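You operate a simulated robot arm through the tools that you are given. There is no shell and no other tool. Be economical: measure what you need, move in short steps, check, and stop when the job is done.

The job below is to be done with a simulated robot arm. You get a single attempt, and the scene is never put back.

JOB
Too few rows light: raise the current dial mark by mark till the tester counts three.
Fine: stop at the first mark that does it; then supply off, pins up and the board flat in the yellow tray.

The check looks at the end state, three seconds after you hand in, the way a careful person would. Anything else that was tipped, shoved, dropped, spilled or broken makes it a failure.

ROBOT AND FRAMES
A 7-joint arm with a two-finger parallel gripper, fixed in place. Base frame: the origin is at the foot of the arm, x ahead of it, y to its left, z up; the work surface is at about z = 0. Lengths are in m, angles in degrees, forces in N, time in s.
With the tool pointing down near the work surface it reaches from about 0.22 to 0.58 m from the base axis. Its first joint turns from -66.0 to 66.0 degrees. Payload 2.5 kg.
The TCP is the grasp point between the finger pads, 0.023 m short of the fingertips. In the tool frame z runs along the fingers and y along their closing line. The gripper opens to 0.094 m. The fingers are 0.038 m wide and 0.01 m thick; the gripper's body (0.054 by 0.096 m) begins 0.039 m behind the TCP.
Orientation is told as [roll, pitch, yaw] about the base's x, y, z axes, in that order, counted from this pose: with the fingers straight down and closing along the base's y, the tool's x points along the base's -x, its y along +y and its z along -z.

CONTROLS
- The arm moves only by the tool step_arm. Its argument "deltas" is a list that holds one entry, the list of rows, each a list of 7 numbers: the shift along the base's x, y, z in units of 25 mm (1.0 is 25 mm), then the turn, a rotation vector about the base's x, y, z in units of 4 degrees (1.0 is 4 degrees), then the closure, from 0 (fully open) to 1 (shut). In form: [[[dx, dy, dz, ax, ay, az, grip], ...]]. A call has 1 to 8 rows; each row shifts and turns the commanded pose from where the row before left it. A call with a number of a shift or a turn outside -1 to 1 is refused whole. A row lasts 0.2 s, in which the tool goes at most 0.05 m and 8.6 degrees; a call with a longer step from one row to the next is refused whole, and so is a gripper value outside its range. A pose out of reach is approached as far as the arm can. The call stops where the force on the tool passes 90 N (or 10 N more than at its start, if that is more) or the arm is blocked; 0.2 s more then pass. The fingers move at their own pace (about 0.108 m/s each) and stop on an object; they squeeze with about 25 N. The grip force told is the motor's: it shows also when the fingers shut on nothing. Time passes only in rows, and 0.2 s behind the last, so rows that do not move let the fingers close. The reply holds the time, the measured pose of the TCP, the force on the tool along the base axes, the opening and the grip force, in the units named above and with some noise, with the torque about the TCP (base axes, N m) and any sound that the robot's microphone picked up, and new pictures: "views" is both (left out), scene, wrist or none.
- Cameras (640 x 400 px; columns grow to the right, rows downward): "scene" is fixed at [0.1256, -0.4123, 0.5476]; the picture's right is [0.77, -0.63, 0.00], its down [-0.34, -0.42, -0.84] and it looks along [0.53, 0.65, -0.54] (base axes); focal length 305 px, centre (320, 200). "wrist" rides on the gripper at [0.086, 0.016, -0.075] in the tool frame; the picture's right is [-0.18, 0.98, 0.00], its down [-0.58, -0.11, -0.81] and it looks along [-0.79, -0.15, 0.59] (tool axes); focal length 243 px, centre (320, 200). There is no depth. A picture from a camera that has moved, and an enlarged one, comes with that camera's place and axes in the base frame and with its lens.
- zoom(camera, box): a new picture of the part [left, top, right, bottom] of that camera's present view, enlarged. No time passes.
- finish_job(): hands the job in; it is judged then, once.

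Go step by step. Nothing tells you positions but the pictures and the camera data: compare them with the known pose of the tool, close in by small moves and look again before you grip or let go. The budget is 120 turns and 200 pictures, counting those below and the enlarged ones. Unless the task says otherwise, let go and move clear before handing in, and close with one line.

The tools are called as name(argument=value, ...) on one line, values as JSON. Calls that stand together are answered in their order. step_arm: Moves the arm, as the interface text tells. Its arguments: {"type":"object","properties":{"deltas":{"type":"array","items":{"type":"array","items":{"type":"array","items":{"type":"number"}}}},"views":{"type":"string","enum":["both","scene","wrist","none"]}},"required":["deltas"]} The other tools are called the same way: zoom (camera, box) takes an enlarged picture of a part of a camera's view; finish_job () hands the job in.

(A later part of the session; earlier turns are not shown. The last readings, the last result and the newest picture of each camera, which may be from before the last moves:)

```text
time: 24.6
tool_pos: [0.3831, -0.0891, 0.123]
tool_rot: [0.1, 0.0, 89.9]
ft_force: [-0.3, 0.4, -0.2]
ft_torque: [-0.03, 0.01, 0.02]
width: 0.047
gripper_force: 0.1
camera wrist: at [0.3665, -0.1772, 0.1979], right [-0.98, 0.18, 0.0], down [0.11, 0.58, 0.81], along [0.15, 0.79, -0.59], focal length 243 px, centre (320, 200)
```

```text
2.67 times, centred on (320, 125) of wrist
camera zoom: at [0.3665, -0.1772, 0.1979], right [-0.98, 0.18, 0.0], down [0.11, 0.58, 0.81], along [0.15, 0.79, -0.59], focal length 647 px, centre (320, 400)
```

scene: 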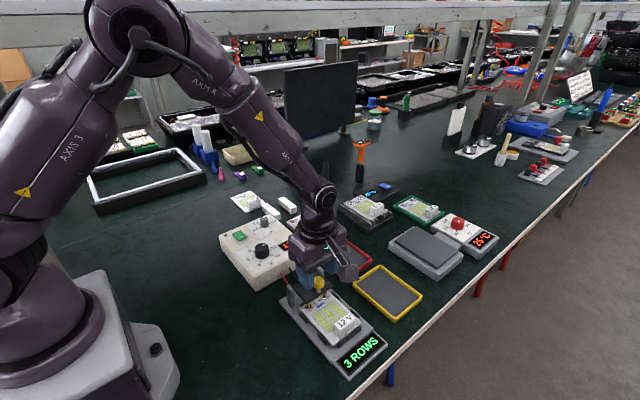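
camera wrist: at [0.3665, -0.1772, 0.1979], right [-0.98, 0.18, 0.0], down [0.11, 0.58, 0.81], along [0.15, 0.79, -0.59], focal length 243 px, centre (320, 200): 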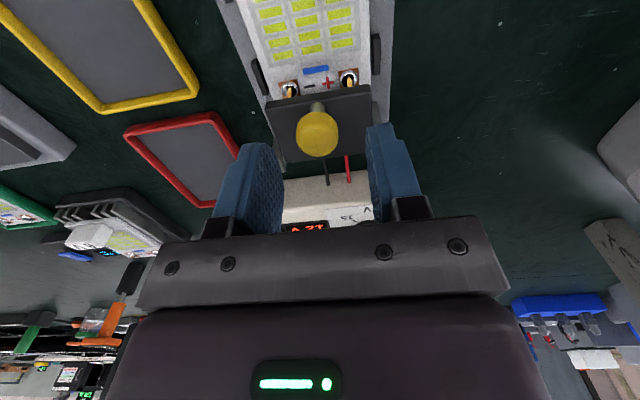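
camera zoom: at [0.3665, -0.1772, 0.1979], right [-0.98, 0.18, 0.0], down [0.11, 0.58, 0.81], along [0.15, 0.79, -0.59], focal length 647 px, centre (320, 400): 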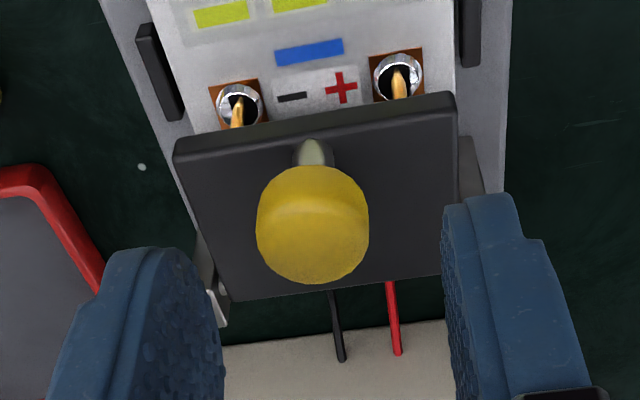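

step_arm(deltas=[[[0.04, 0, -0.45, 0, 0, 0, 0.5], [0, 0, -0.4, 0, 0, 0, 0.5], [0, 0, 0, 0, 0, 0, 1], [0, 0, 0, 0, 0, 0, 1], [0, 0, 0, 0, 0, 0, 1]]])

zoom(camera="scene", box=[270, 220, 370, 320])

zoom(camera="wrist", box=[220, 50, 420, 200])

```text
time: 25.8
tool_pos: [0.3849, -0.0909, 0.1018]
tool_rot: [-0.2, -0.1, 90.1]
ft_force: [9.0, 0.9, -7.1]
ft_torque: [-0.21, -0.16, -0.03]
width: 0.0235
gripper_force: 44.6
camera wrist: at [0.3681, -0.1774, 0.1778], right [-0.98, 0.18, 0.0], down [0.11, 0.58, 0.81], along [0.15, 0.79, -0.59], focal length 243 px, centre (320, 200)
```

scene: 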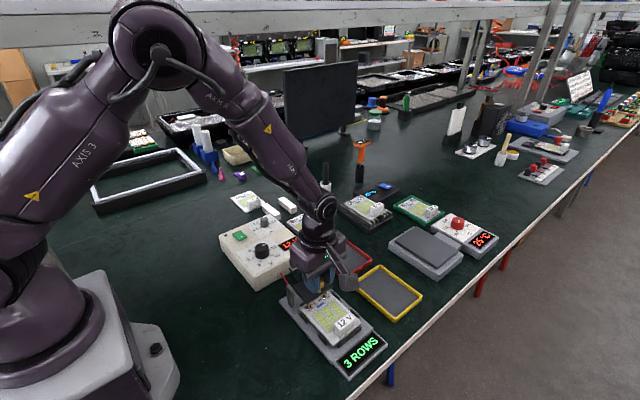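
wrist: 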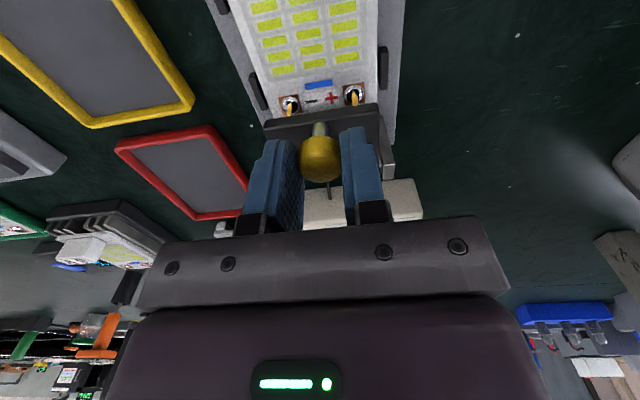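

```text
4.00 times, centred on (320, 270) of scene
camera zoom: at [0.1256, -0.4123, 0.5476], right [0.77, -0.63, 0.0], down [-0.34, -0.42, -0.84], along [0.53, 0.65, -0.54], focal length 1219 px, centre (320, -80)
```

zoom: 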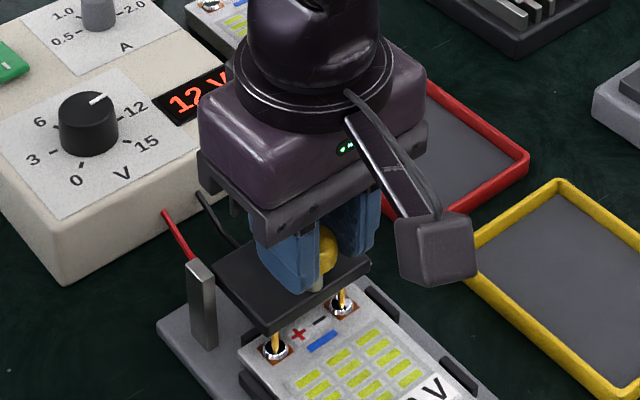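

```text
2.67 times, centred on (320, 125) of wrist
camera zoom: at [0.3681, -0.1774, 0.1778], right [-0.98, 0.18, 0.0], down [0.11, 0.58, 0.81], along [0.15, 0.79, -0.59], focal length 647 px, centre (320, 400)
```

zoom: 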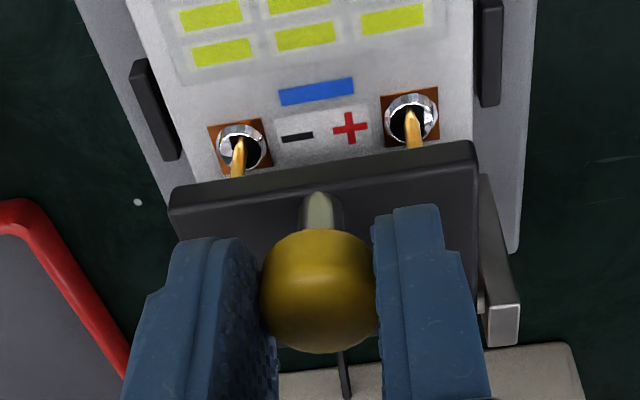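

step_arm(deltas=[[[0.05, 0, 0, 0, 0, 0, 1], [0, 0.22, 0.256, 0, 0, 0, 1], [0, 0.256, 0.216, 0, 0, 0, 1]]])

zoom(camera="scene", box=[270, 220, 370, 320])

```text
time: 26.6
tool_pos: [0.3862, -0.0816, 0.1145]
tool_rot: [0.1, 0.3, 89.8]
ft_force: [2.9, -22.0, -4.0]
ft_torque: [-1.38, -0.1, -0.03]
width: 0.0226
gripper_force: 45.1
camera wrist: at [0.368, -0.1684, 0.1905], right [-0.98, 0.19, 0.0], down [0.11, 0.59, 0.8], along [0.15, 0.79, -0.6], focal length 243 px, centre (320, 200)
```

scene: 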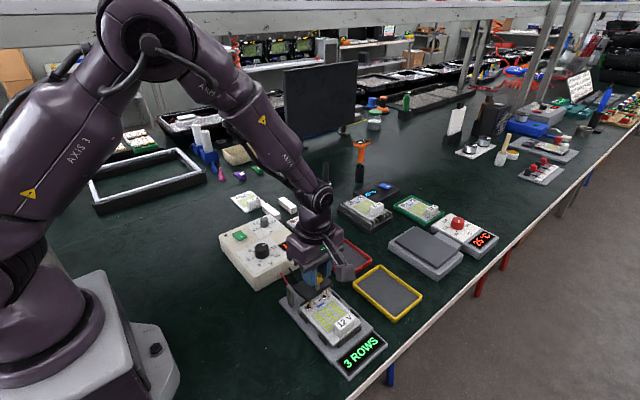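
wrist: 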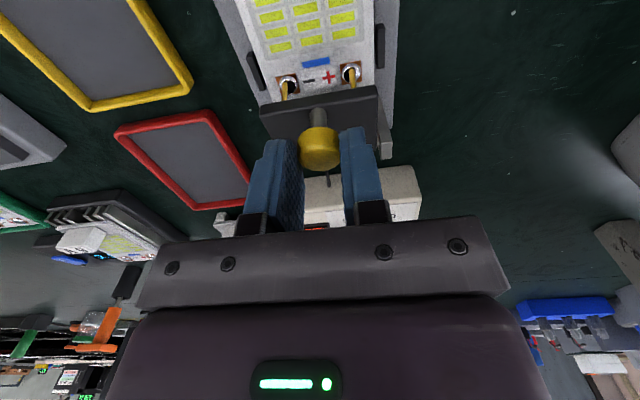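

```text
4.00 times, centred on (320, 270) of scene
camera zoom: at [0.1256, -0.4124, 0.5476], right [0.77, -0.63, 0.0], down [-0.34, -0.42, -0.84], along [0.53, 0.65, -0.54], focal length 1219 px, centre (320, -80)
```

zoom: 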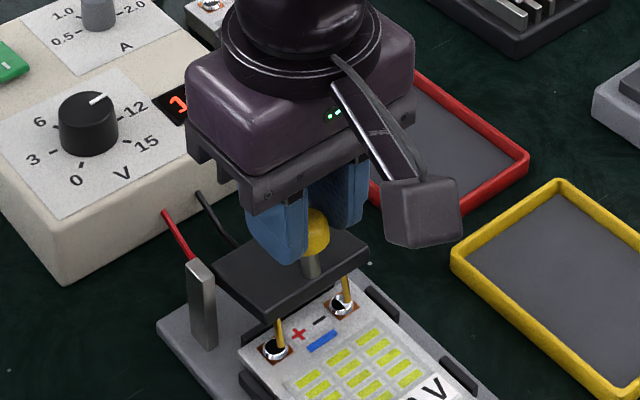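

zoom(camera="scene", box=[290, 255, 350, 310])

zoom(camera="wrist", box=[240, 50, 420, 200])

```text
7.27 times, centred on (320, 282) of scene
camera zoom: at [0.1256, -0.4124, 0.5476], right [0.77, -0.63, 0.0], down [-0.34, -0.42, -0.84], along [0.53, 0.65, -0.54], focal length 2216 px, centre (320, -400)
```

zoom: 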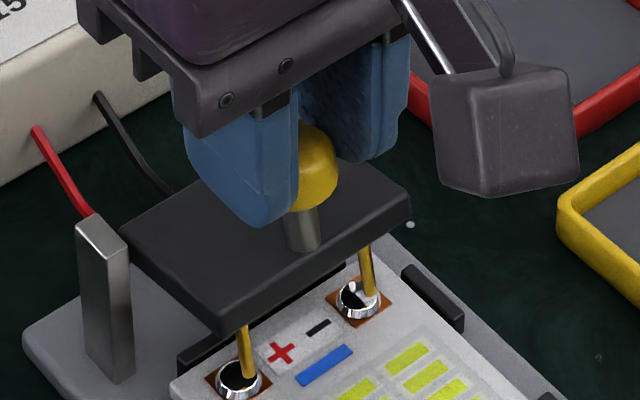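

```text
2.67 times, centred on (330, 125) of wrist
camera zoom: at [0.368, -0.1684, 0.1905], right [-0.98, 0.19, 0.0], down [0.11, 0.59, 0.8], along [0.15, 0.79, -0.6], focal length 647 px, centre (293, 400)
```

zoom: 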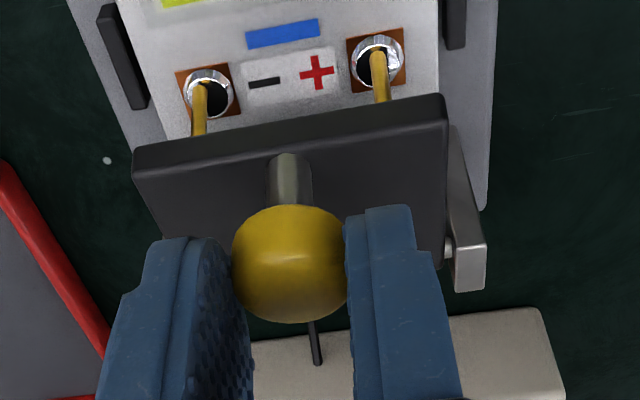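

The lid is hinged and rising. I'll now roll the gripper along with it to unload the wrist torque.

step_arm(deltas=[[[0, 0.033, 0, -1, 0, 0, 1], [0, 0.033, 0, -1, 0, 0, 1], [0, 0.033, 0, -1, 0, 0, 1], [0, 0.033, -0.02, -1, 0, 0, 1], [0, 0, 0, 0, 0, 0, 1]]], views="scene")

zoom(camera="scene", box=[290, 255, 350, 310])

```text
time: 27.8
tool_pos: [0.3845, -0.0715, 0.1125]
tool_rot: [0.2, 15.6, 90.5]
ft_force: [-9.2, 22.0, 5.4]
ft_torque: [1.43, 0.24, -0.11]
width: 0.0233
gripper_force: 44.9
```

scene: 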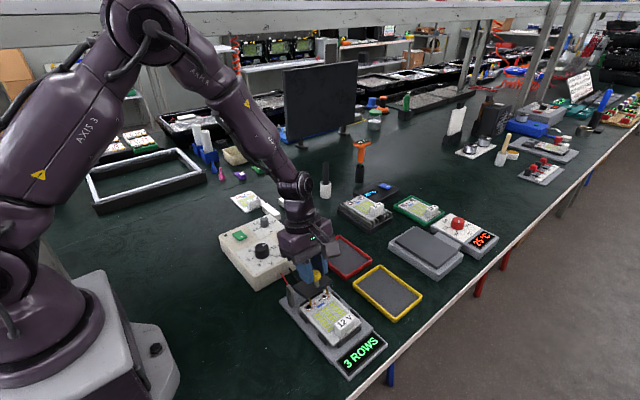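

```text
7.27 times, centred on (320, 282) of scene
camera zoom: at [0.1256, -0.4123, 0.5476], right [0.77, -0.63, 0.0], down [-0.34, -0.42, -0.84], along [0.53, 0.65, -0.54], focal length 2216 px, centre (320, -400)
```

zoom: 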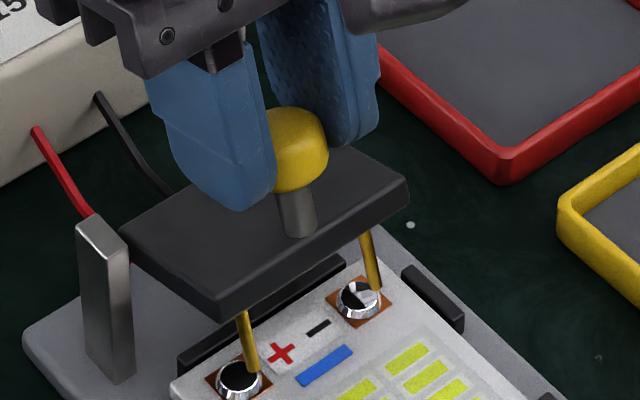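

step_arm(deltas=[[[0, 0.15, 0.09, 0, 0, 0, 1], [0, 0.15, 0.08, 0, 0, 0, 1], [0, 0.187, 0.05, -1, 0, 0, 1], [0, 0.187, 0.04, -1, 0, 0, 1]]], views="scene")

zoom(camera="scene", box=[290, 255, 350, 310])

```text
time: 28.8
tool_pos: [0.3844, -0.0604, 0.1201]
tool_rot: [0.1, 24.2, 89.9]
ft_force: [0.9, -9.1, -15.0]
ft_torque: [-0.77, 0.0, 0.03]
width: 0.0226
gripper_force: 45.2
```

scene: 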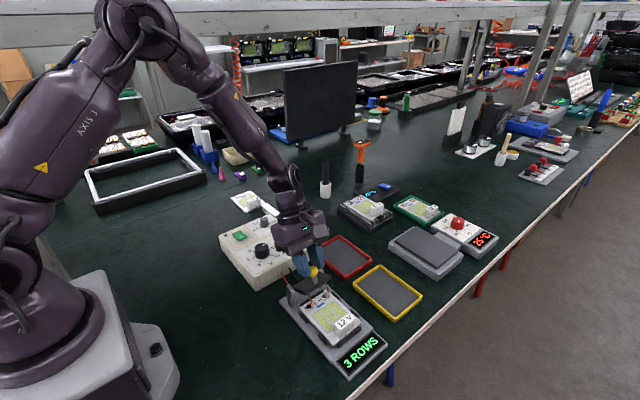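

```text
7.27 times, centred on (320, 282) of scene
camera zoom: at [0.1256, -0.4124, 0.5475], right [0.77, -0.63, 0.0], down [-0.34, -0.42, -0.84], along [0.53, 0.65, -0.54], focal length 2216 px, centre (320, -400)
```

zoom: 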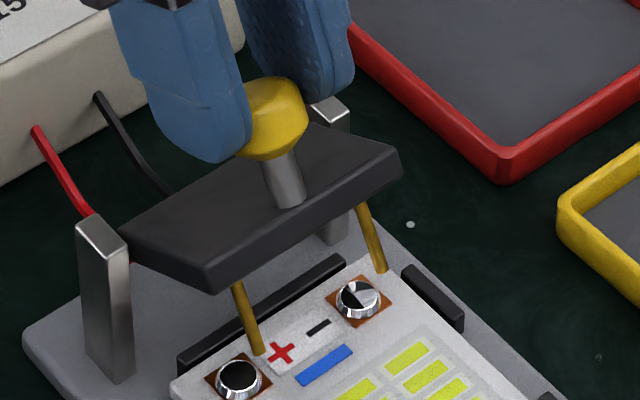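

step_arm(deltas=[[[0, 0.144, -0.1, -1, 0, 0, 1], [0, 0.196, 0.01, -1, 0, 0, 1], [0, 0.2, 0, -1, 0, 0, 1], [0, 0.192, -0.016, -1, 0, 0, 1]]], views="none")

zoom(camera="scene", box=[270, 240, 350, 310])

```text
time: 29.8
tool_pos: [0.385, -0.0413, 0.1201]
tool_rot: [0.1, 40.7, 89.7]
ft_force: [-13.9, -8.8, 42.0]
ft_torque: [-0.89, 0.26, -0.16]
width: 0.0227
gripper_force: 44.9
```

```text
5.71 times, centred on (310, 275) of scene
camera zoom: at [0.1254, -0.4123, 0.5477], right [0.77, -0.63, 0.0], down [-0.34, -0.42, -0.84], along [0.53, 0.65, -0.54], focal length 1741 px, centre (377, -229)
```

zoom: 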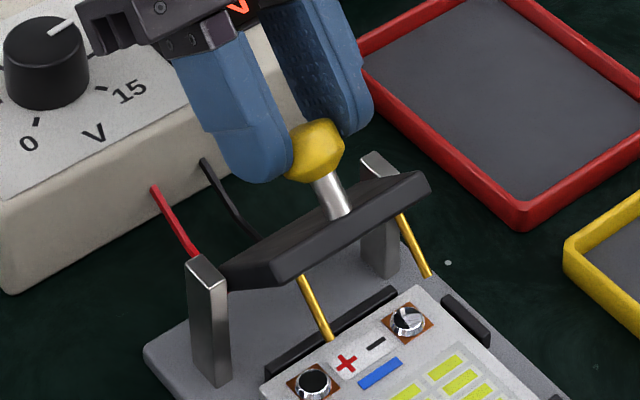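

step_arm(deltas=[[[0, 0.05, 0.16, 0, 0, 0, 1], [0, 0.1, 0.06, 0, 0, 0, 1]]], views="none")

zoom(camera="scene", box=[270, 240, 350, 310])

```text
time: 30.4
tool_pos: [0.3847, -0.0358, 0.1219]
tool_rot: [0.2, 40.0, 90.1]
ft_force: [3.1, -13.1, -10.5]
ft_torque: [-0.77, -0.01, 0.05]
width: 0.0222
gripper_force: 44.5
```

```text
5.71 times, centred on (310, 275) of scene
camera zoom: at [0.1257, -0.4123, 0.5476], right [0.77, -0.63, 0.0], down [-0.34, -0.42, -0.84], along [0.53, 0.65, -0.54], focal length 1741 px, centre (377, -229)
```

zoom: 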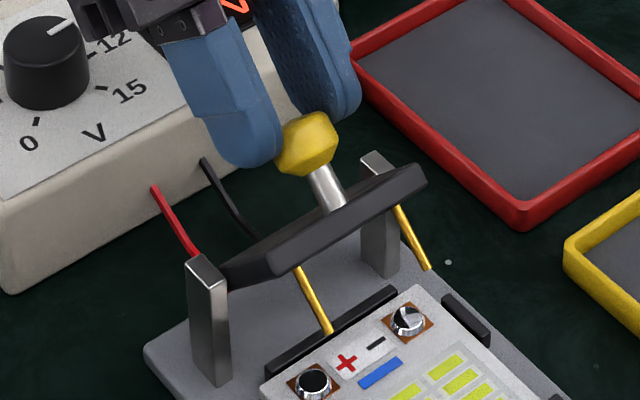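

step_arm(deltas=[[[0, 0.164, -0.05, -1, 0, 0, 1], [0, 0.164, -0.056, -1, 0, 0, 1], [0, 0.156, -0.068, -1, 0, 0, 1]]])

zoom(camera="scene", box=[270, 240, 350, 310])

```text
time: 31.2
tool_pos: [0.3843, -0.0221, 0.1171]
tool_rot: [0.1, 51.8, 90.2]
ft_force: [-1.8, -3.3, -17.0]
ft_torque: [0.21, 0.02, -0.06]
width: 0.0219
gripper_force: 44.5
camera wrist: at [0.3684, -0.0178, 0.2324], right [-0.98, 0.11, -0.14], down [0.11, 0.99, 0.04], along [0.15, 0.03, -0.99], focal length 243 px, centre (320, 200)
```

scene: 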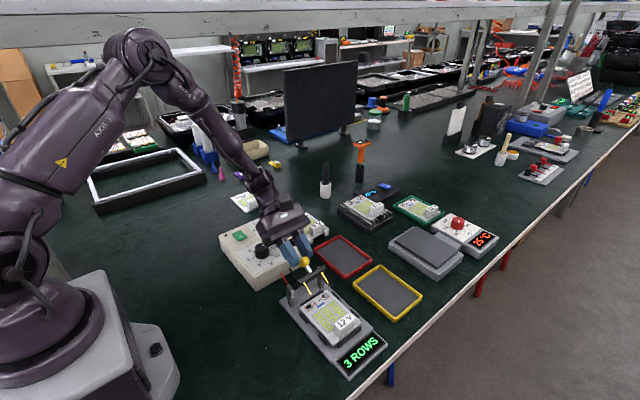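
wrist: 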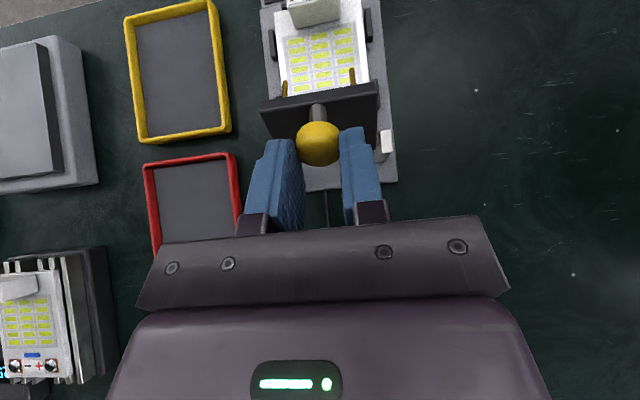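

```text
5.71 times, centred on (310, 275) of scene
camera zoom: at [0.1257, -0.4123, 0.5475], right [0.77, -0.63, 0.0], down [-0.34, -0.42, -0.84], along [0.53, 0.65, -0.54], focal length 1741 px, centre (377, -229)
```

zoom: 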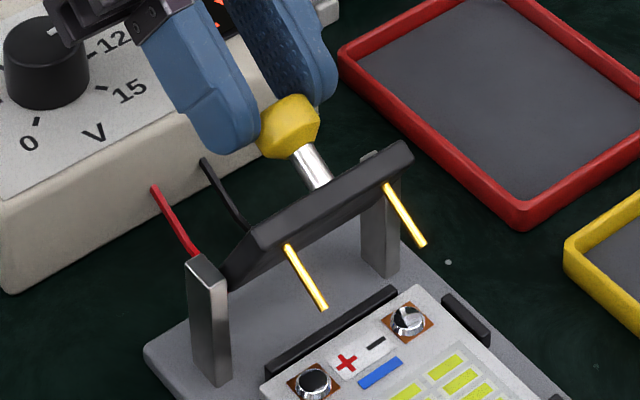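

step_arm(deltas=[[[0, 0.152, -0.12, -1, 0, 0, 1], [0, 0.148, -0.1, -1, 0, 0, 1], [0, 0.163, -0.044, 0, 0, 0, 1], [0, 0.158, -0.058, 0, 0, 0, 1]]], views="none")

zoom(camera="scene", box=[270, 240, 350, 310])

zoom(camera="scene", box=[200, 180, 350, 300])

```text
time: 32.2
tool_pos: [0.3853, -0.0136, 0.113]
tool_rot: [0.0, 60.7, 89.6]
ft_force: [-16.5, -10.9, 21.2]
ft_torque: [-1.37, 0.15, -0.26]
width: 0.0218
gripper_force: 44.3
```

```text
5.71 times, centred on (310, 275) of scene
camera zoom: at [0.1255, -0.4123, 0.5476], right [0.77, -0.63, 0.0], down [-0.34, -0.42, -0.84], along [0.53, 0.65, -0.54], focal length 1741 px, centre (377, -229)
```

zoom: 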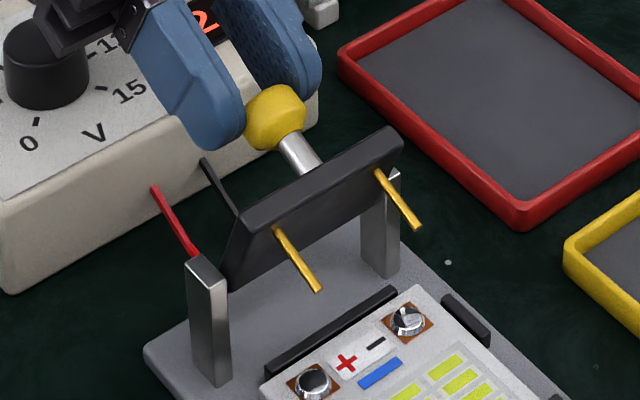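

```text
3.33 times, centred on (275, 240) of scene
camera zoom: at [0.1255, -0.4123, 0.5476], right [0.77, -0.63, 0.0], down [-0.34, -0.42, -0.84], along [0.53, 0.65, -0.54], focal length 1016 px, centre (470, 67)
```

zoom: 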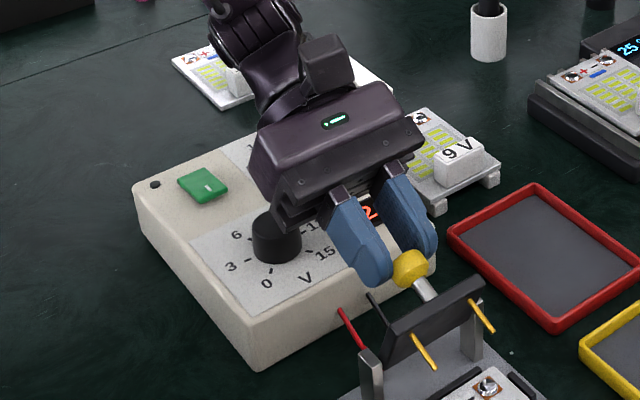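

step_arm(deltas=[[[0.05, 0.14, 0.02, -1, 0, 0, 1], [0.03, 0.14, -0.06, -1, 0, 0, 1], [0, 0.15, -0.06, 0, 0, 0, 1], [0, 0.15, -0.08, 0, 0, 0, 1]]], views="none")

zoom(camera="scene", box=[230, 210, 350, 310])

```text
time: 33.2
tool_pos: [0.3906, 0.012, 0.1056]
tool_rot: [-0.9, 67.3, 90.2]
ft_force: [0.3, 0.9, -0.5]
ft_torque: [-0.02, 0.01, 0.0]
width: 0.0002
gripper_force: 42.5
```

```text
4.00 times, centred on (290, 260) of scene
camera zoom: at [0.1257, -0.4123, 0.5476], right [0.77, -0.63, 0.0], down [-0.34, -0.42, -0.84], along [0.53, 0.65, -0.54], focal length 1219 px, centre (440, -40)
```

zoom: 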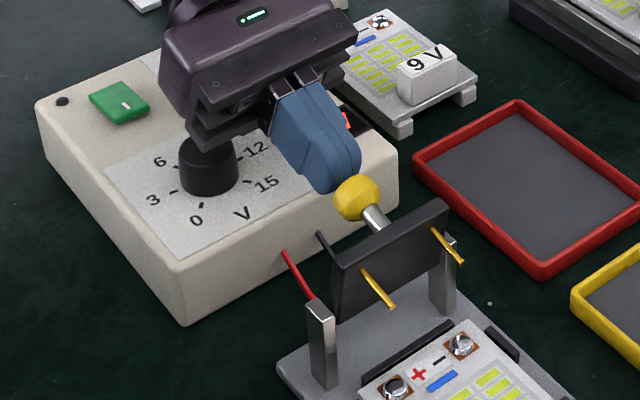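

The fingers slid off, but the lid stays upright. I'll move straight up and check it holds.

step_arm(deltas=[[[0, 0, 0.6, 0, 0, 0, 1], [0, 0, 1, 0, 0, 0, 1], [0, 0, 1, 0, 0, 0, 1], [0, 0, 1, 1, 0, 0, 1], [0, 0, 0, 1, 0, 0, 1], [0, 0, 0, 1, 0, 0, 1], [0, 0, 0, 1, 0, 0, 1], [0, 0, 0, 1, 0, 0, 1]]], views="none")

zoom(camera="scene", box=[250, 230, 370, 330])

```text
time: 35.0
tool_pos: [0.3886, 0.0058, 0.1961]
tool_rot: [-0.1, 47.9, 90.1]
ft_force: [0.3, 0.5, -0.6]
ft_torque: [0.0, -0.01, 0.01]
width: 0.0
gripper_force: 42.4
```

```text
4.00 times, centred on (310, 280) of scene
camera zoom: at [0.1256, -0.4123, 0.5476], right [0.77, -0.63, 0.0], down [-0.34, -0.42, -0.84], along [0.53, 0.65, -0.54], focal length 1219 px, centre (360, -120)
```

zoom: 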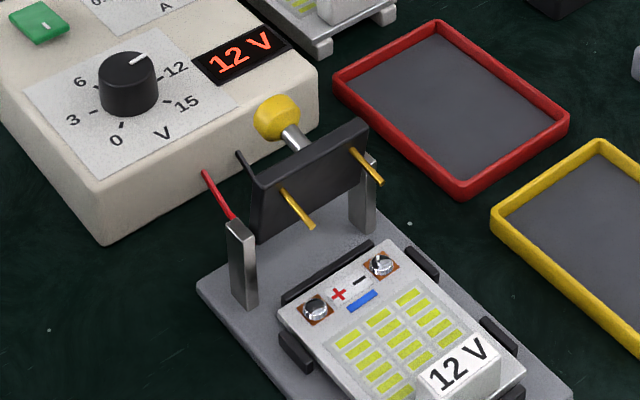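

The lid stays up. Now I move over the board with the camera looking straight down to measure it.

step_arm(deltas=[[[0, -0.9, 0.2, 0, 0, 0, 0.5], [0, -0.9, 0.2, 0, 0, 0, 0.5], [0, -0.9, 0, 0, 0, 0, 0.5], [0, -0.9, 0, 0, 0, 0, 0.5], [0, -0.9, 0, 0, 0, 0, 0.5], [0, -0.9, 0, 0, 0, 0, 0.5]]], views="wrist")

zoom(camera="scene", box=[270, 250, 400, 385])

```text
time: 36.4
tool_pos: [0.3867, -0.129, 0.2054]
tool_rot: [0.0, 48.0, 90.2]
ft_force: [-0.5, -0.2, 0.9]
ft_torque: [0.01, 0.01, -0.02]
width: 0.0471
gripper_force: 0.0
camera wrist: at [0.3705, -0.1323, 0.3205], right [-0.98, 0.12, -0.14], down [0.11, 0.99, 0.11], along [0.15, 0.09, -0.98], focal length 243 px, centre (320, 200)
```

wrist: 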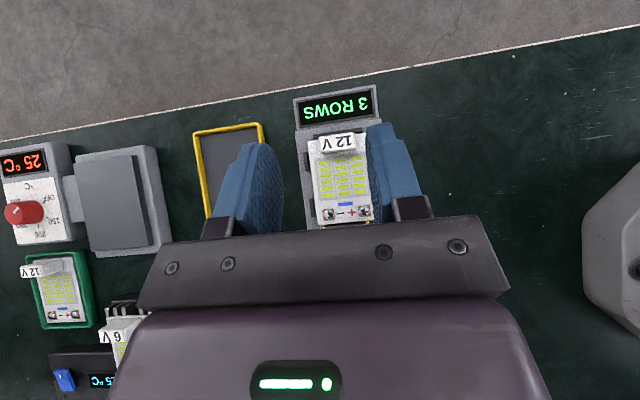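

```text
2.96 times, centred on (335, 318) of scene
camera zoom: at [0.1256, -0.4123, 0.5476], right [0.77, -0.63, 0.0], down [-0.34, -0.42, -0.84], along [0.53, 0.65, -0.54], focal length 903 px, centre (276, -148)
```

zoom: 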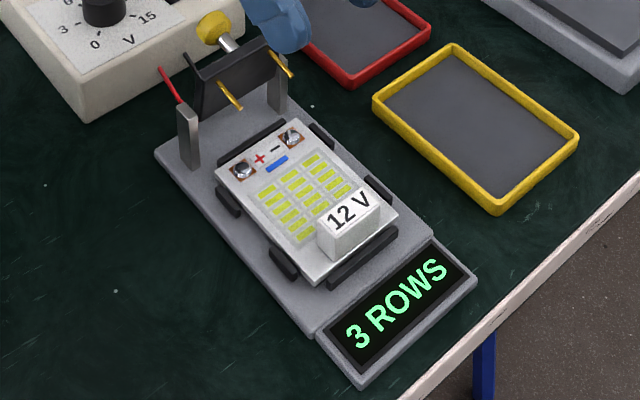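

zoom(camera="wrist", box=[180, 80, 400, 235])

zoom(camera="wrist", box=[280, 80, 400, 235])

zoom(camera="scene", box=[340, 255, 440, 330])

zoom(camera="scene", box=[290, 285, 370, 350])

```text
2.58 times, centred on (290, 158) of wrist
camera zoom: at [0.3705, -0.1323, 0.3205], right [-0.98, 0.12, -0.14], down [0.11, 0.99, 0.11], along [0.15, 0.09, -0.98], focal length 626 px, centre (397, 310)
```

zoom: 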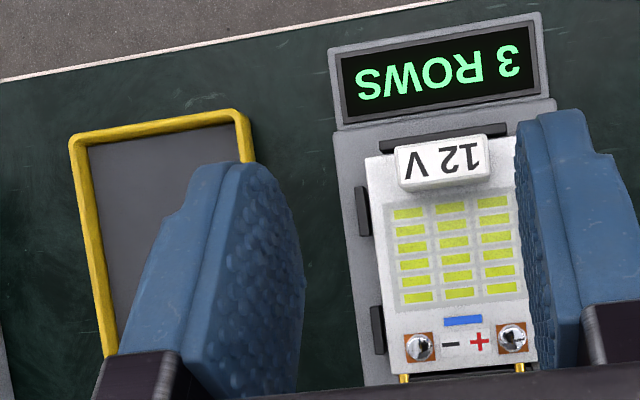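

```text
2.58 times, centred on (340, 158) of wrist
camera zoom: at [0.3705, -0.1323, 0.3205], right [-0.98, 0.12, -0.14], down [0.11, 0.99, 0.11], along [0.15, 0.09, -0.98], focal length 626 px, centre (268, 310)
```

zoom: 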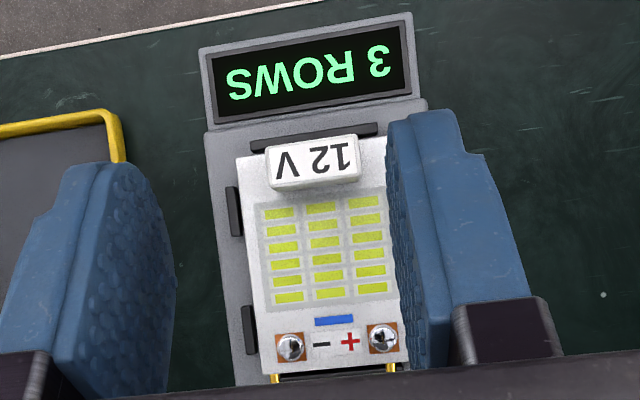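

```text
5.33 times, centred on (390, 292) of scene
camera zoom: at [0.1256, -0.4123, 0.5476], right [0.77, -0.63, 0.0], down [-0.34, -0.42, -0.84], along [0.53, 0.65, -0.54], focal length 1625 px, centre (-53, -293)
```

zoom: 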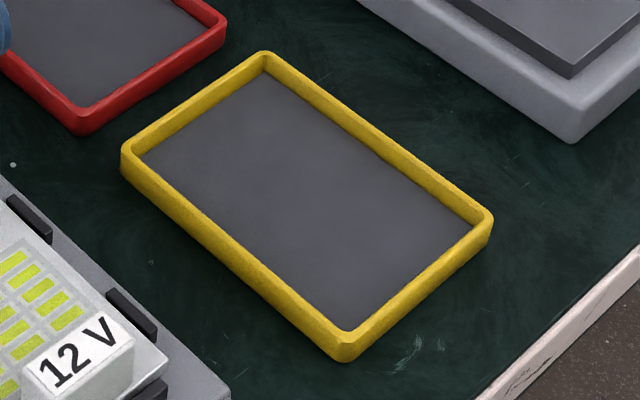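

```text
6.15 times, centred on (330, 318) of scene
camera zoom: at [0.1256, -0.4123, 0.5476], right [0.77, -0.63, 0.0], down [-0.34, -0.42, -0.84], along [0.53, 0.65, -0.54], focal length 1875 px, centre (258, -523)
```

zoom: 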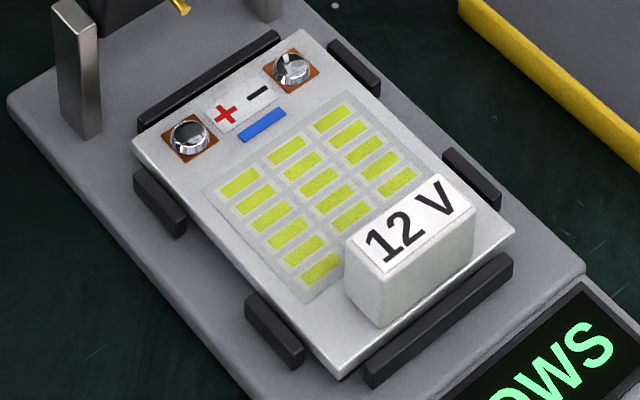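

Board measures about 0.067 × 0.104 m and its "12 V" block top sits at (0.385, -0.1685, 0.050). The yellow tray centre is near (0.533, -0.148). I'll straighten the gripper and turn it back to yaw 0 so it grips the block across its thin side.

step_arm(deltas=[[[0, -0.3, 0.1, 1, 0, 0, 0.5], [0, -0.3, 0.1, 1, 0, 0, 0.5], [0, -0.3, 0.1, 1, 0, 0, 0.5], [0, -0.3, 0.1, 1, 0, 0, 0.5], [0, -0.3, 0, 1, 0, 0, 0.5], [0, -0.1, 0, 1, 0, 0, 0.5], [0, 0, 0, 1, 0, 0, 0.5], [0, 0, 0, 1, 0, 0, 0.5]]], views="none")

step_arm(deltas=[[[0, 0, 0, 1, 0, 0, 0.5], [0, 0, 0, 1, 0, 0, 0.5], [0, 0, 0, 1, 0, 0, 0.5], [0, 0, 0, 1, 0, 0, 0.5], [0, 0, 0, 0, 0, -1, 0.5], [0, 0, 0, 0, 0, -1, 0.5], [0, 0, 0, 0, 0, -1, 0.5], [0, 0, 0, 0, 0, -1, 0.5]]], views="none")

step_arm(deltas=[[[0, 0, 0, 0, 0, -1, 0.5], [0, 0, 0, 0, 0, -1, 0.5], [0, 0, 0, 0, 0, -1, 0.5], [0, 0, 0, 0, 0, -1, 0.5], [0, 0, 0, 0, 0, -1, 0.5], [0, 0, 0, 0, 0, -1, 0.5], [0, 0, 0, 0, 0, -1, 0.5], [0, 0, 0, 0, 0, -1, 0.5]]], views="none")

step_arm(deltas=[[[0, 0, 0, 0, 0, -1, 0.5], [0, 0, 0, 0, 0, -1, 0.5], [0, 0, 0, 0, 0, -1, 0.5], [0, 0, 0, 0, 0, -1, 0.5], [0, 0, 0, 0, 0, -1, 0.5], [0, 0, 0, 0, 0, -1, 0.5], [0, 0, 0, 0, 0, -1, 0.5], [0, 0, 0, 0, 0, -1, 0.5]]], views="none")

step_arm(deltas=[[[0, 0, -0.4, 0, 0, -1, 0.55], [0, 0, -0.4, 0, 0, -1, 0.55], [0, 0, -0.4, 0, 0, -0.5, 0.55], [0, 0, 0, 0, 0, 0, 0.55]]])

```text
time: 38.2
tool_pos: [0.388, -0.1678, 0.2173]
tool_rot: [-0.1, 15.9, 90.0]
ft_force: [0.1, -0.6, -0.5]
ft_torque: [-0.01, -0.02, -0.04]
width: 0.047
gripper_force: 0.1
```

```text
time: 40.0
tool_pos: [0.3864, -0.1684, 0.2162]
tool_rot: [0.1, 0.0, 74.0]
ft_force: [-0.3, -0.3, 0.6]
ft_torque: [0.05, 0.0, 0.01]
width: 0.0467
gripper_force: 0.0
```

```text
time: 41.8
tool_pos: [0.3873, -0.1687, 0.2163]
tool_rot: [0.0, -0.1, 42.1]
ft_force: [0.4, 0.4, 0.2]
ft_torque: [0.02, -0.02, 0.01]
width: 0.0472
gripper_force: 0.1
```

```text
time: 43.6
tool_pos: [0.3879, -0.1691, 0.2162]
tool_rot: [0.1, -0.1, 10.0]
ft_force: [0.4, -0.4, 1.0]
ft_torque: [0.01, -0.02, -0.01]
width: 0.0469
gripper_force: 0.0
```

```text
time: 44.6
tool_pos: [0.3875, -0.1687, 0.1858]
tool_rot: [0.1, -0.1, -0.1]
ft_force: [-0.7, 0.2, -0.3]
ft_torque: [-0.03, 0.0, 0.03]
width: 0.0424
gripper_force: 0.1
camera wrist: at [0.3006, -0.1533, 0.2611], right [0.18, 0.98, 0.0], down [0.58, -0.11, 0.81], along [0.79, -0.15, -0.59], focal length 243 px, centre (320, 200)
```

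scene: 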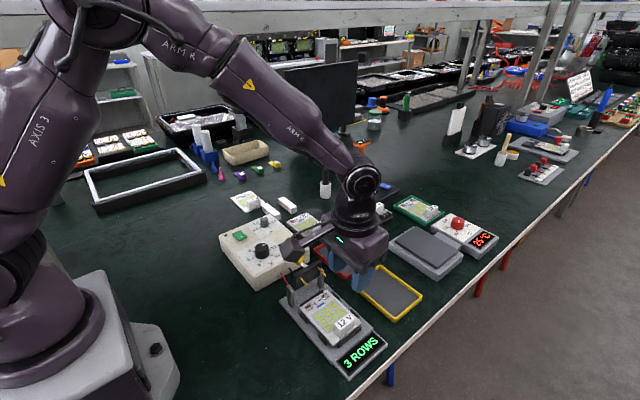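
wrist: 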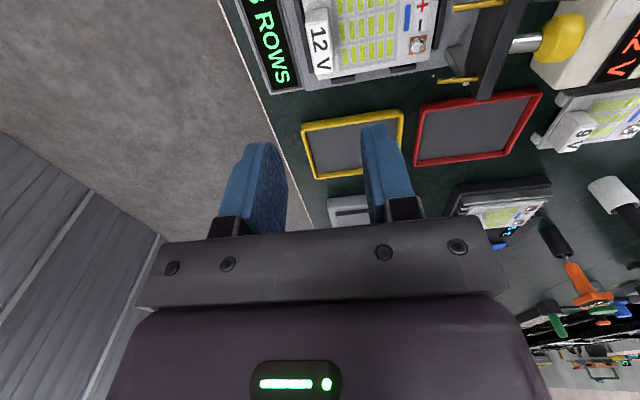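

step_arm(deltas=[[[-0.06, 0, -0.8, 0, 0, 0, 0.55], [0, 0, -0.8, 0, 0, 0, 0.55], [0, 0, -0.8, 0, 0, 0, 0.55], [0, 0, -0.8, 0, 0, 0, 0.55]]])

zoom(camera="wrist", box=[220, 40, 420, 200])

zoom(camera="scene", box=[280, 250, 400, 350])

```text
time: 45.6
tool_pos: [0.3856, -0.1689, 0.1068]
tool_rot: [0.0, 0.0, 0.0]
ft_force: [0.4, 0.5, 0.1]
ft_torque: [0.0, 0.0, 0.02]
width: 0.0424
gripper_force: 0.0
camera wrist: at [0.2992, -0.1531, 0.181], right [0.18, 0.98, 0.0], down [0.58, -0.11, 0.81], along [0.79, -0.15, -0.59], focal length 243 px, centre (320, 200)
```

scene: 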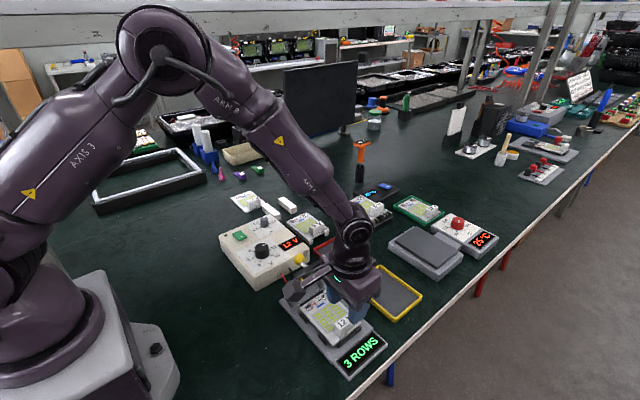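
wrist: 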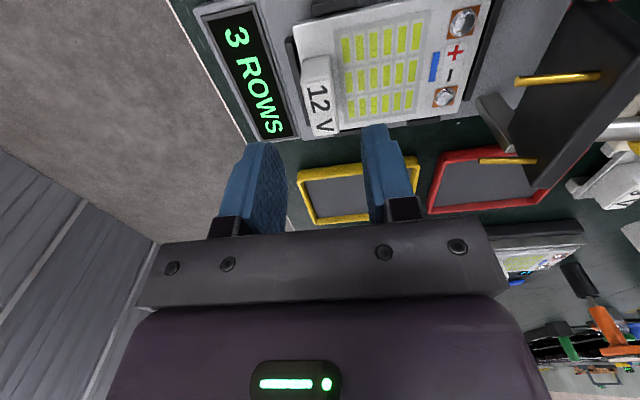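

```text
2.50 times, centred on (320, 120) of wrist
camera zoom: at [0.2992, -0.1531, 0.181], right [0.18, 0.98, 0.0], down [0.58, -0.11, 0.81], along [0.79, -0.15, -0.59], focal length 606 px, centre (320, 400)
```

zoom: 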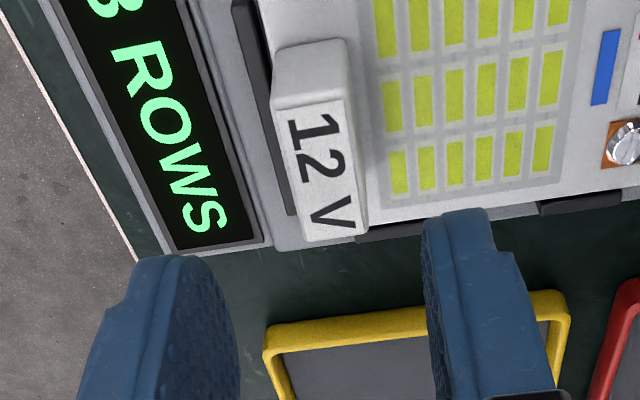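

```text
4.00 times, centred on (340, 300) of scene
camera zoom: at [0.1256, -0.4123, 0.5476], right [0.77, -0.63, 0.0], down [-0.34, -0.42, -0.84], along [0.53, 0.65, -0.54], focal length 1219 px, centre (240, -200)
```

zoom: 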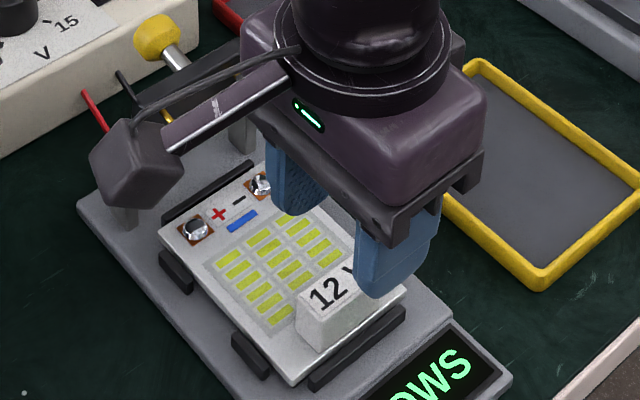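

step_arm(deltas=[[[-0.08, 0, -0.6, 0, 0, 0, 0.55], [0, 0, -0.6, 0, 0, 0, 0.55], [0, 0, -0.55, 0, 0, 0, 0.55], [0, 0, 0, 0, 0, 0, 1], [0, 0, 0, 0, 0, 0, 1], [0, 0, 0, 0, 0, 0, 1]]])

zoom(camera="scene", box=[280, 250, 400, 350])

zoom(camera="wrist", box=[220, 40, 420, 200])

```text
time: 47.0
tool_pos: [0.3843, -0.1687, 0.0621]
tool_rot: [0.0, 0.1, 0.1]
ft_force: [0.1, 1.4, 3.0]
ft_torque: [0.0, 0.05, 0.03]
width: 0.0174
gripper_force: 25.1
camera wrist: at [0.2973, -0.1529, 0.1374], right [0.18, 0.98, 0.0], down [0.58, -0.11, 0.81], along [0.79, -0.15, -0.59], focal length 243 px, centre (320, 200)
```

scene: 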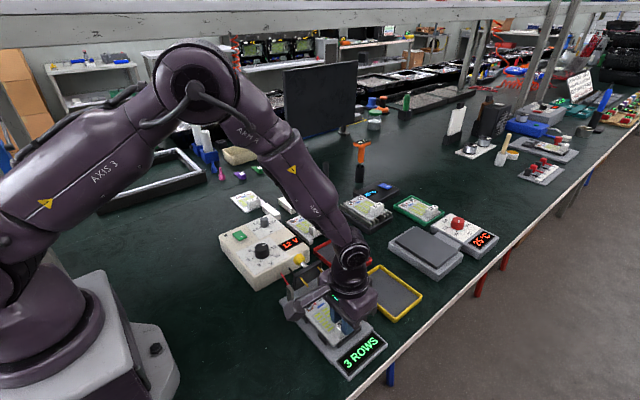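
wrist: 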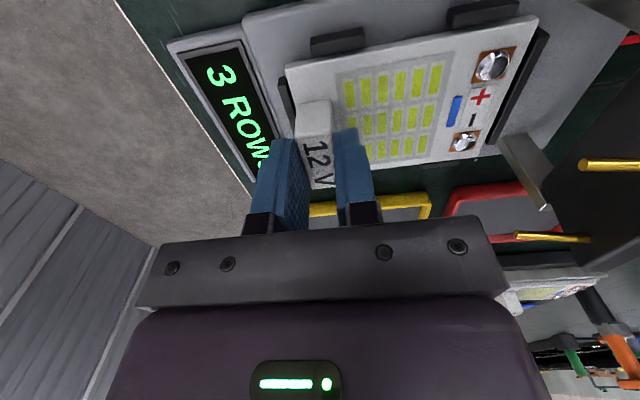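

```text
4.00 times, centred on (340, 300) of scene
camera zoom: at [0.1256, -0.4123, 0.5476], right [0.77, -0.63, 0.0], down [-0.34, -0.42, -0.84], along [0.53, 0.65, -0.54], focal length 1219 px, centre (240, -200)
```

zoom: 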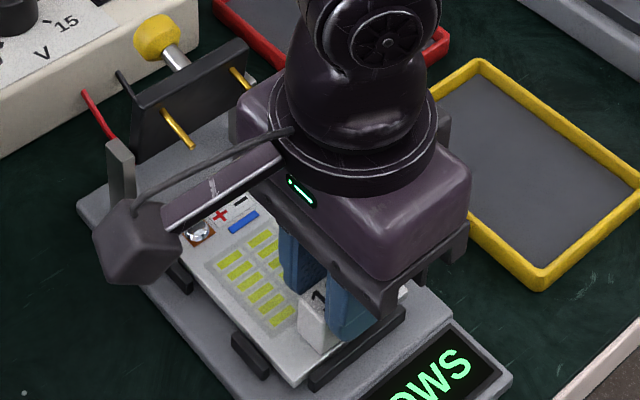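

```text
2.50 times, centred on (320, 120) of wrist
camera zoom: at [0.2973, -0.1529, 0.1374], right [0.18, 0.98, 0.0], down [0.58, -0.11, 0.81], along [0.79, -0.15, -0.59], focal length 606 px, centre (320, 400)
```

zoom: 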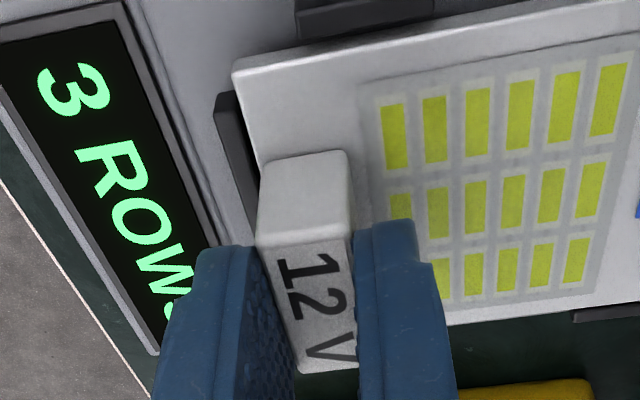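

Gripped the block. Lift straight up slowly.

step_arm(deltas=[[[0, 0, 0.3, 0, 0, 0, 1], [0, 0, 0.4, 0, 0, 0, 1], [0, 0, 0.5, 0, 0, 0, 1], [0, 0, 0.8, 0, 0, 0, 1]]])

zoom(camera="scene", box=[270, 230, 400, 350])

```text
time: 48.0
tool_pos: [0.3847, -0.1692, 0.112]
tool_rot: [0.0, 0.1, 0.0]
ft_force: [-0.6, -0.7, -0.7]
ft_torque: [-0.04, -0.02, -0.02]
width: 0.0174
gripper_force: 25.4
camera wrist: at [0.2973, -0.1534, 0.1875], right [0.18, 0.98, 0.0], down [0.58, -0.11, 0.81], along [0.79, -0.15, -0.59], focal length 243 px, centre (320, 200)
```

scene: 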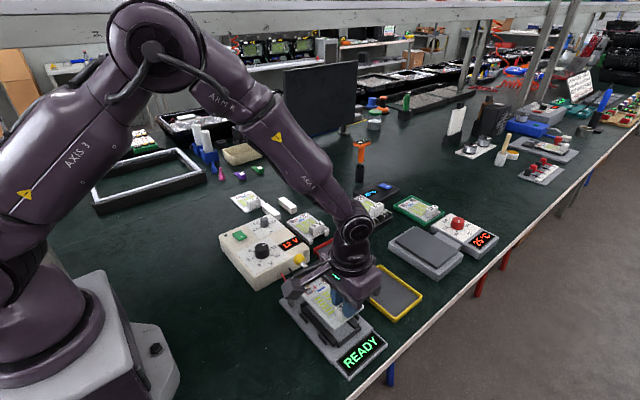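
wrist: 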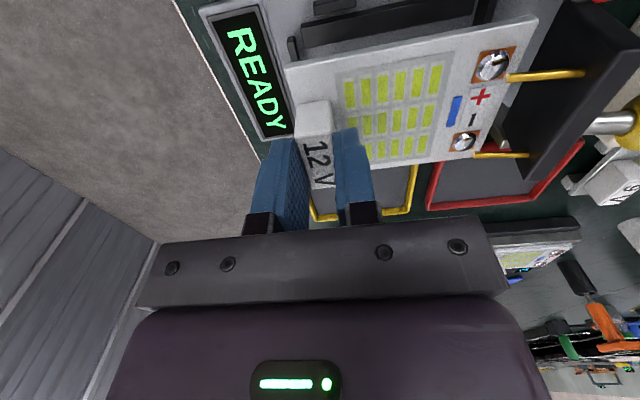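

```text
3.33 times, centred on (335, 290) of scene
camera zoom: at [0.1256, -0.4123, 0.5476], right [0.77, -0.63, 0.0], down [-0.34, -0.42, -0.84], along [0.53, 0.65, -0.54], focal length 1016 px, centre (270, -100)
```

zoom: 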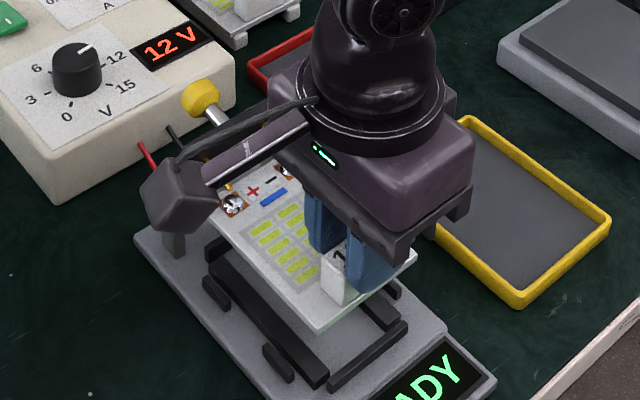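

Board is free and the tester reads READY. I'll move away from the pins (−y), then across to the tray.

step_arm(deltas=[[[0, -0.38, 0, 0, 0, 0, 1], [0, -0.38, 0, 0, 0, 0, 1], [0.5, 0, 0, 0, 0, 0, 1], [0.9, 0, 0, 0, 0, 0, 1], [0.9, 0, 0, 0, 0, 0, 1], [0.9, 0, 0, 0, 0, 0, 1], [0.9, 0, 0, 0, 0, 0, 1], [0.8, 0, 0, 0, 0, 0, 1]]], views="none")

step_arm(deltas=[[[0.5, 0, 0, 0, 0, 0, 1], [0.44, 0, 0, 0, 0, 0, 1], [0, 0, 0, 0, 0, 0, 1]]])

zoom(camera="scene", box=[330, 220, 460, 340])

zoom(camera="wrist", box=[200, 0, 520, 200])

```text
time: 49.8
tool_pos: [0.5062, -0.1857, 0.1128]
tool_rot: [0.0, 0.0, 0.1]
ft_force: [0.2, -0.4, 0.4]
ft_torque: [-0.02, 0.01, 0.0]
width: 0.0168
gripper_force: 24.9
```

```text
time: 50.6
tool_pos: [0.531, -0.1868, 0.1134]
tool_rot: [0.1, 0.0, -0.1]
ft_force: [0.1, 0.1, 0.1]
ft_torque: [-0.04, -0.04, 0.0]
width: 0.0172
gripper_force: 25.1
camera wrist: at [0.4432, -0.1714, 0.1879], right [0.18, 0.98, 0.0], down [0.58, -0.11, 0.81], along [0.79, -0.15, -0.59], focal length 243 px, centre (320, 200)
```

scene: 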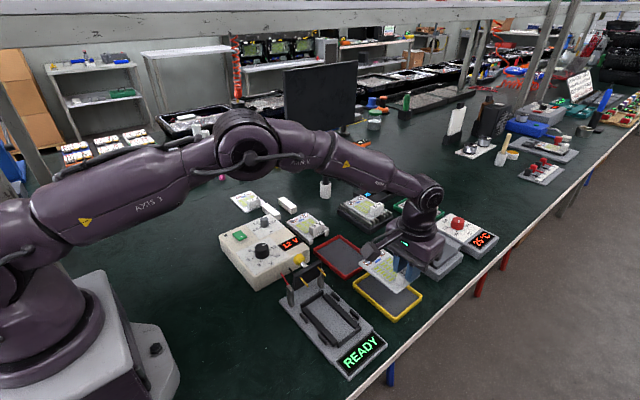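
wrist: 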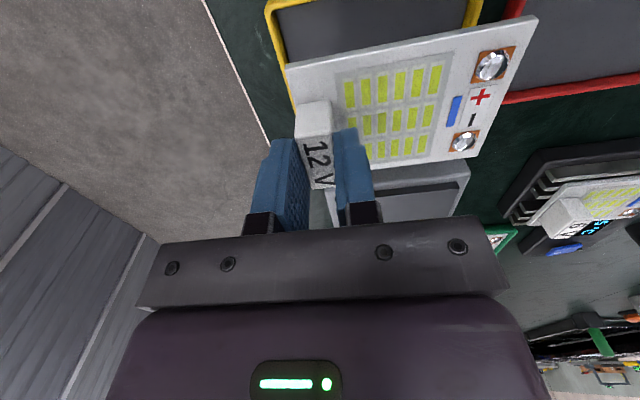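

```text
3.33 times, centred on (395, 280) of scene
camera zoom: at [0.1256, -0.4123, 0.5476], right [0.77, -0.63, 0.0], down [-0.34, -0.42, -0.84], along [0.53, 0.65, -0.54], focal length 1016 px, centre (70, -67)
```

zoom: 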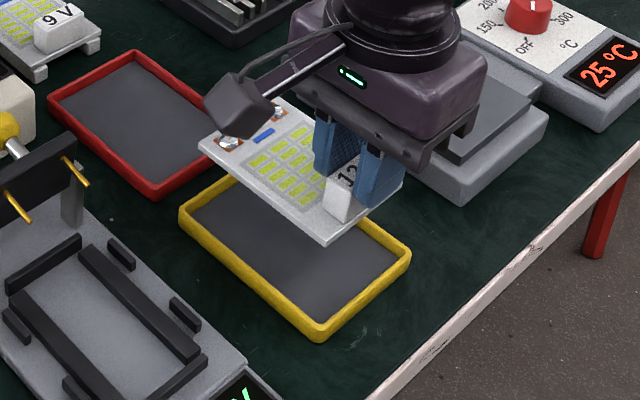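

```text
2.00 times, centred on (360, 100) of wrist
camera zoom: at [0.4432, -0.1714, 0.1879], right [0.18, 0.98, 0.0], down [0.58, -0.11, 0.81], along [0.79, -0.15, -0.59], focal length 485 px, centre (240, 400)
```

zoom: 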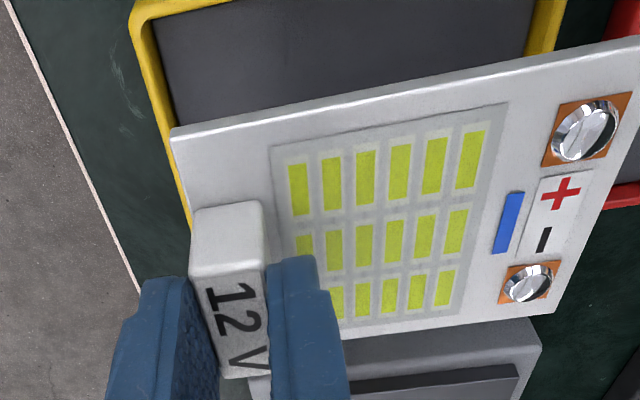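

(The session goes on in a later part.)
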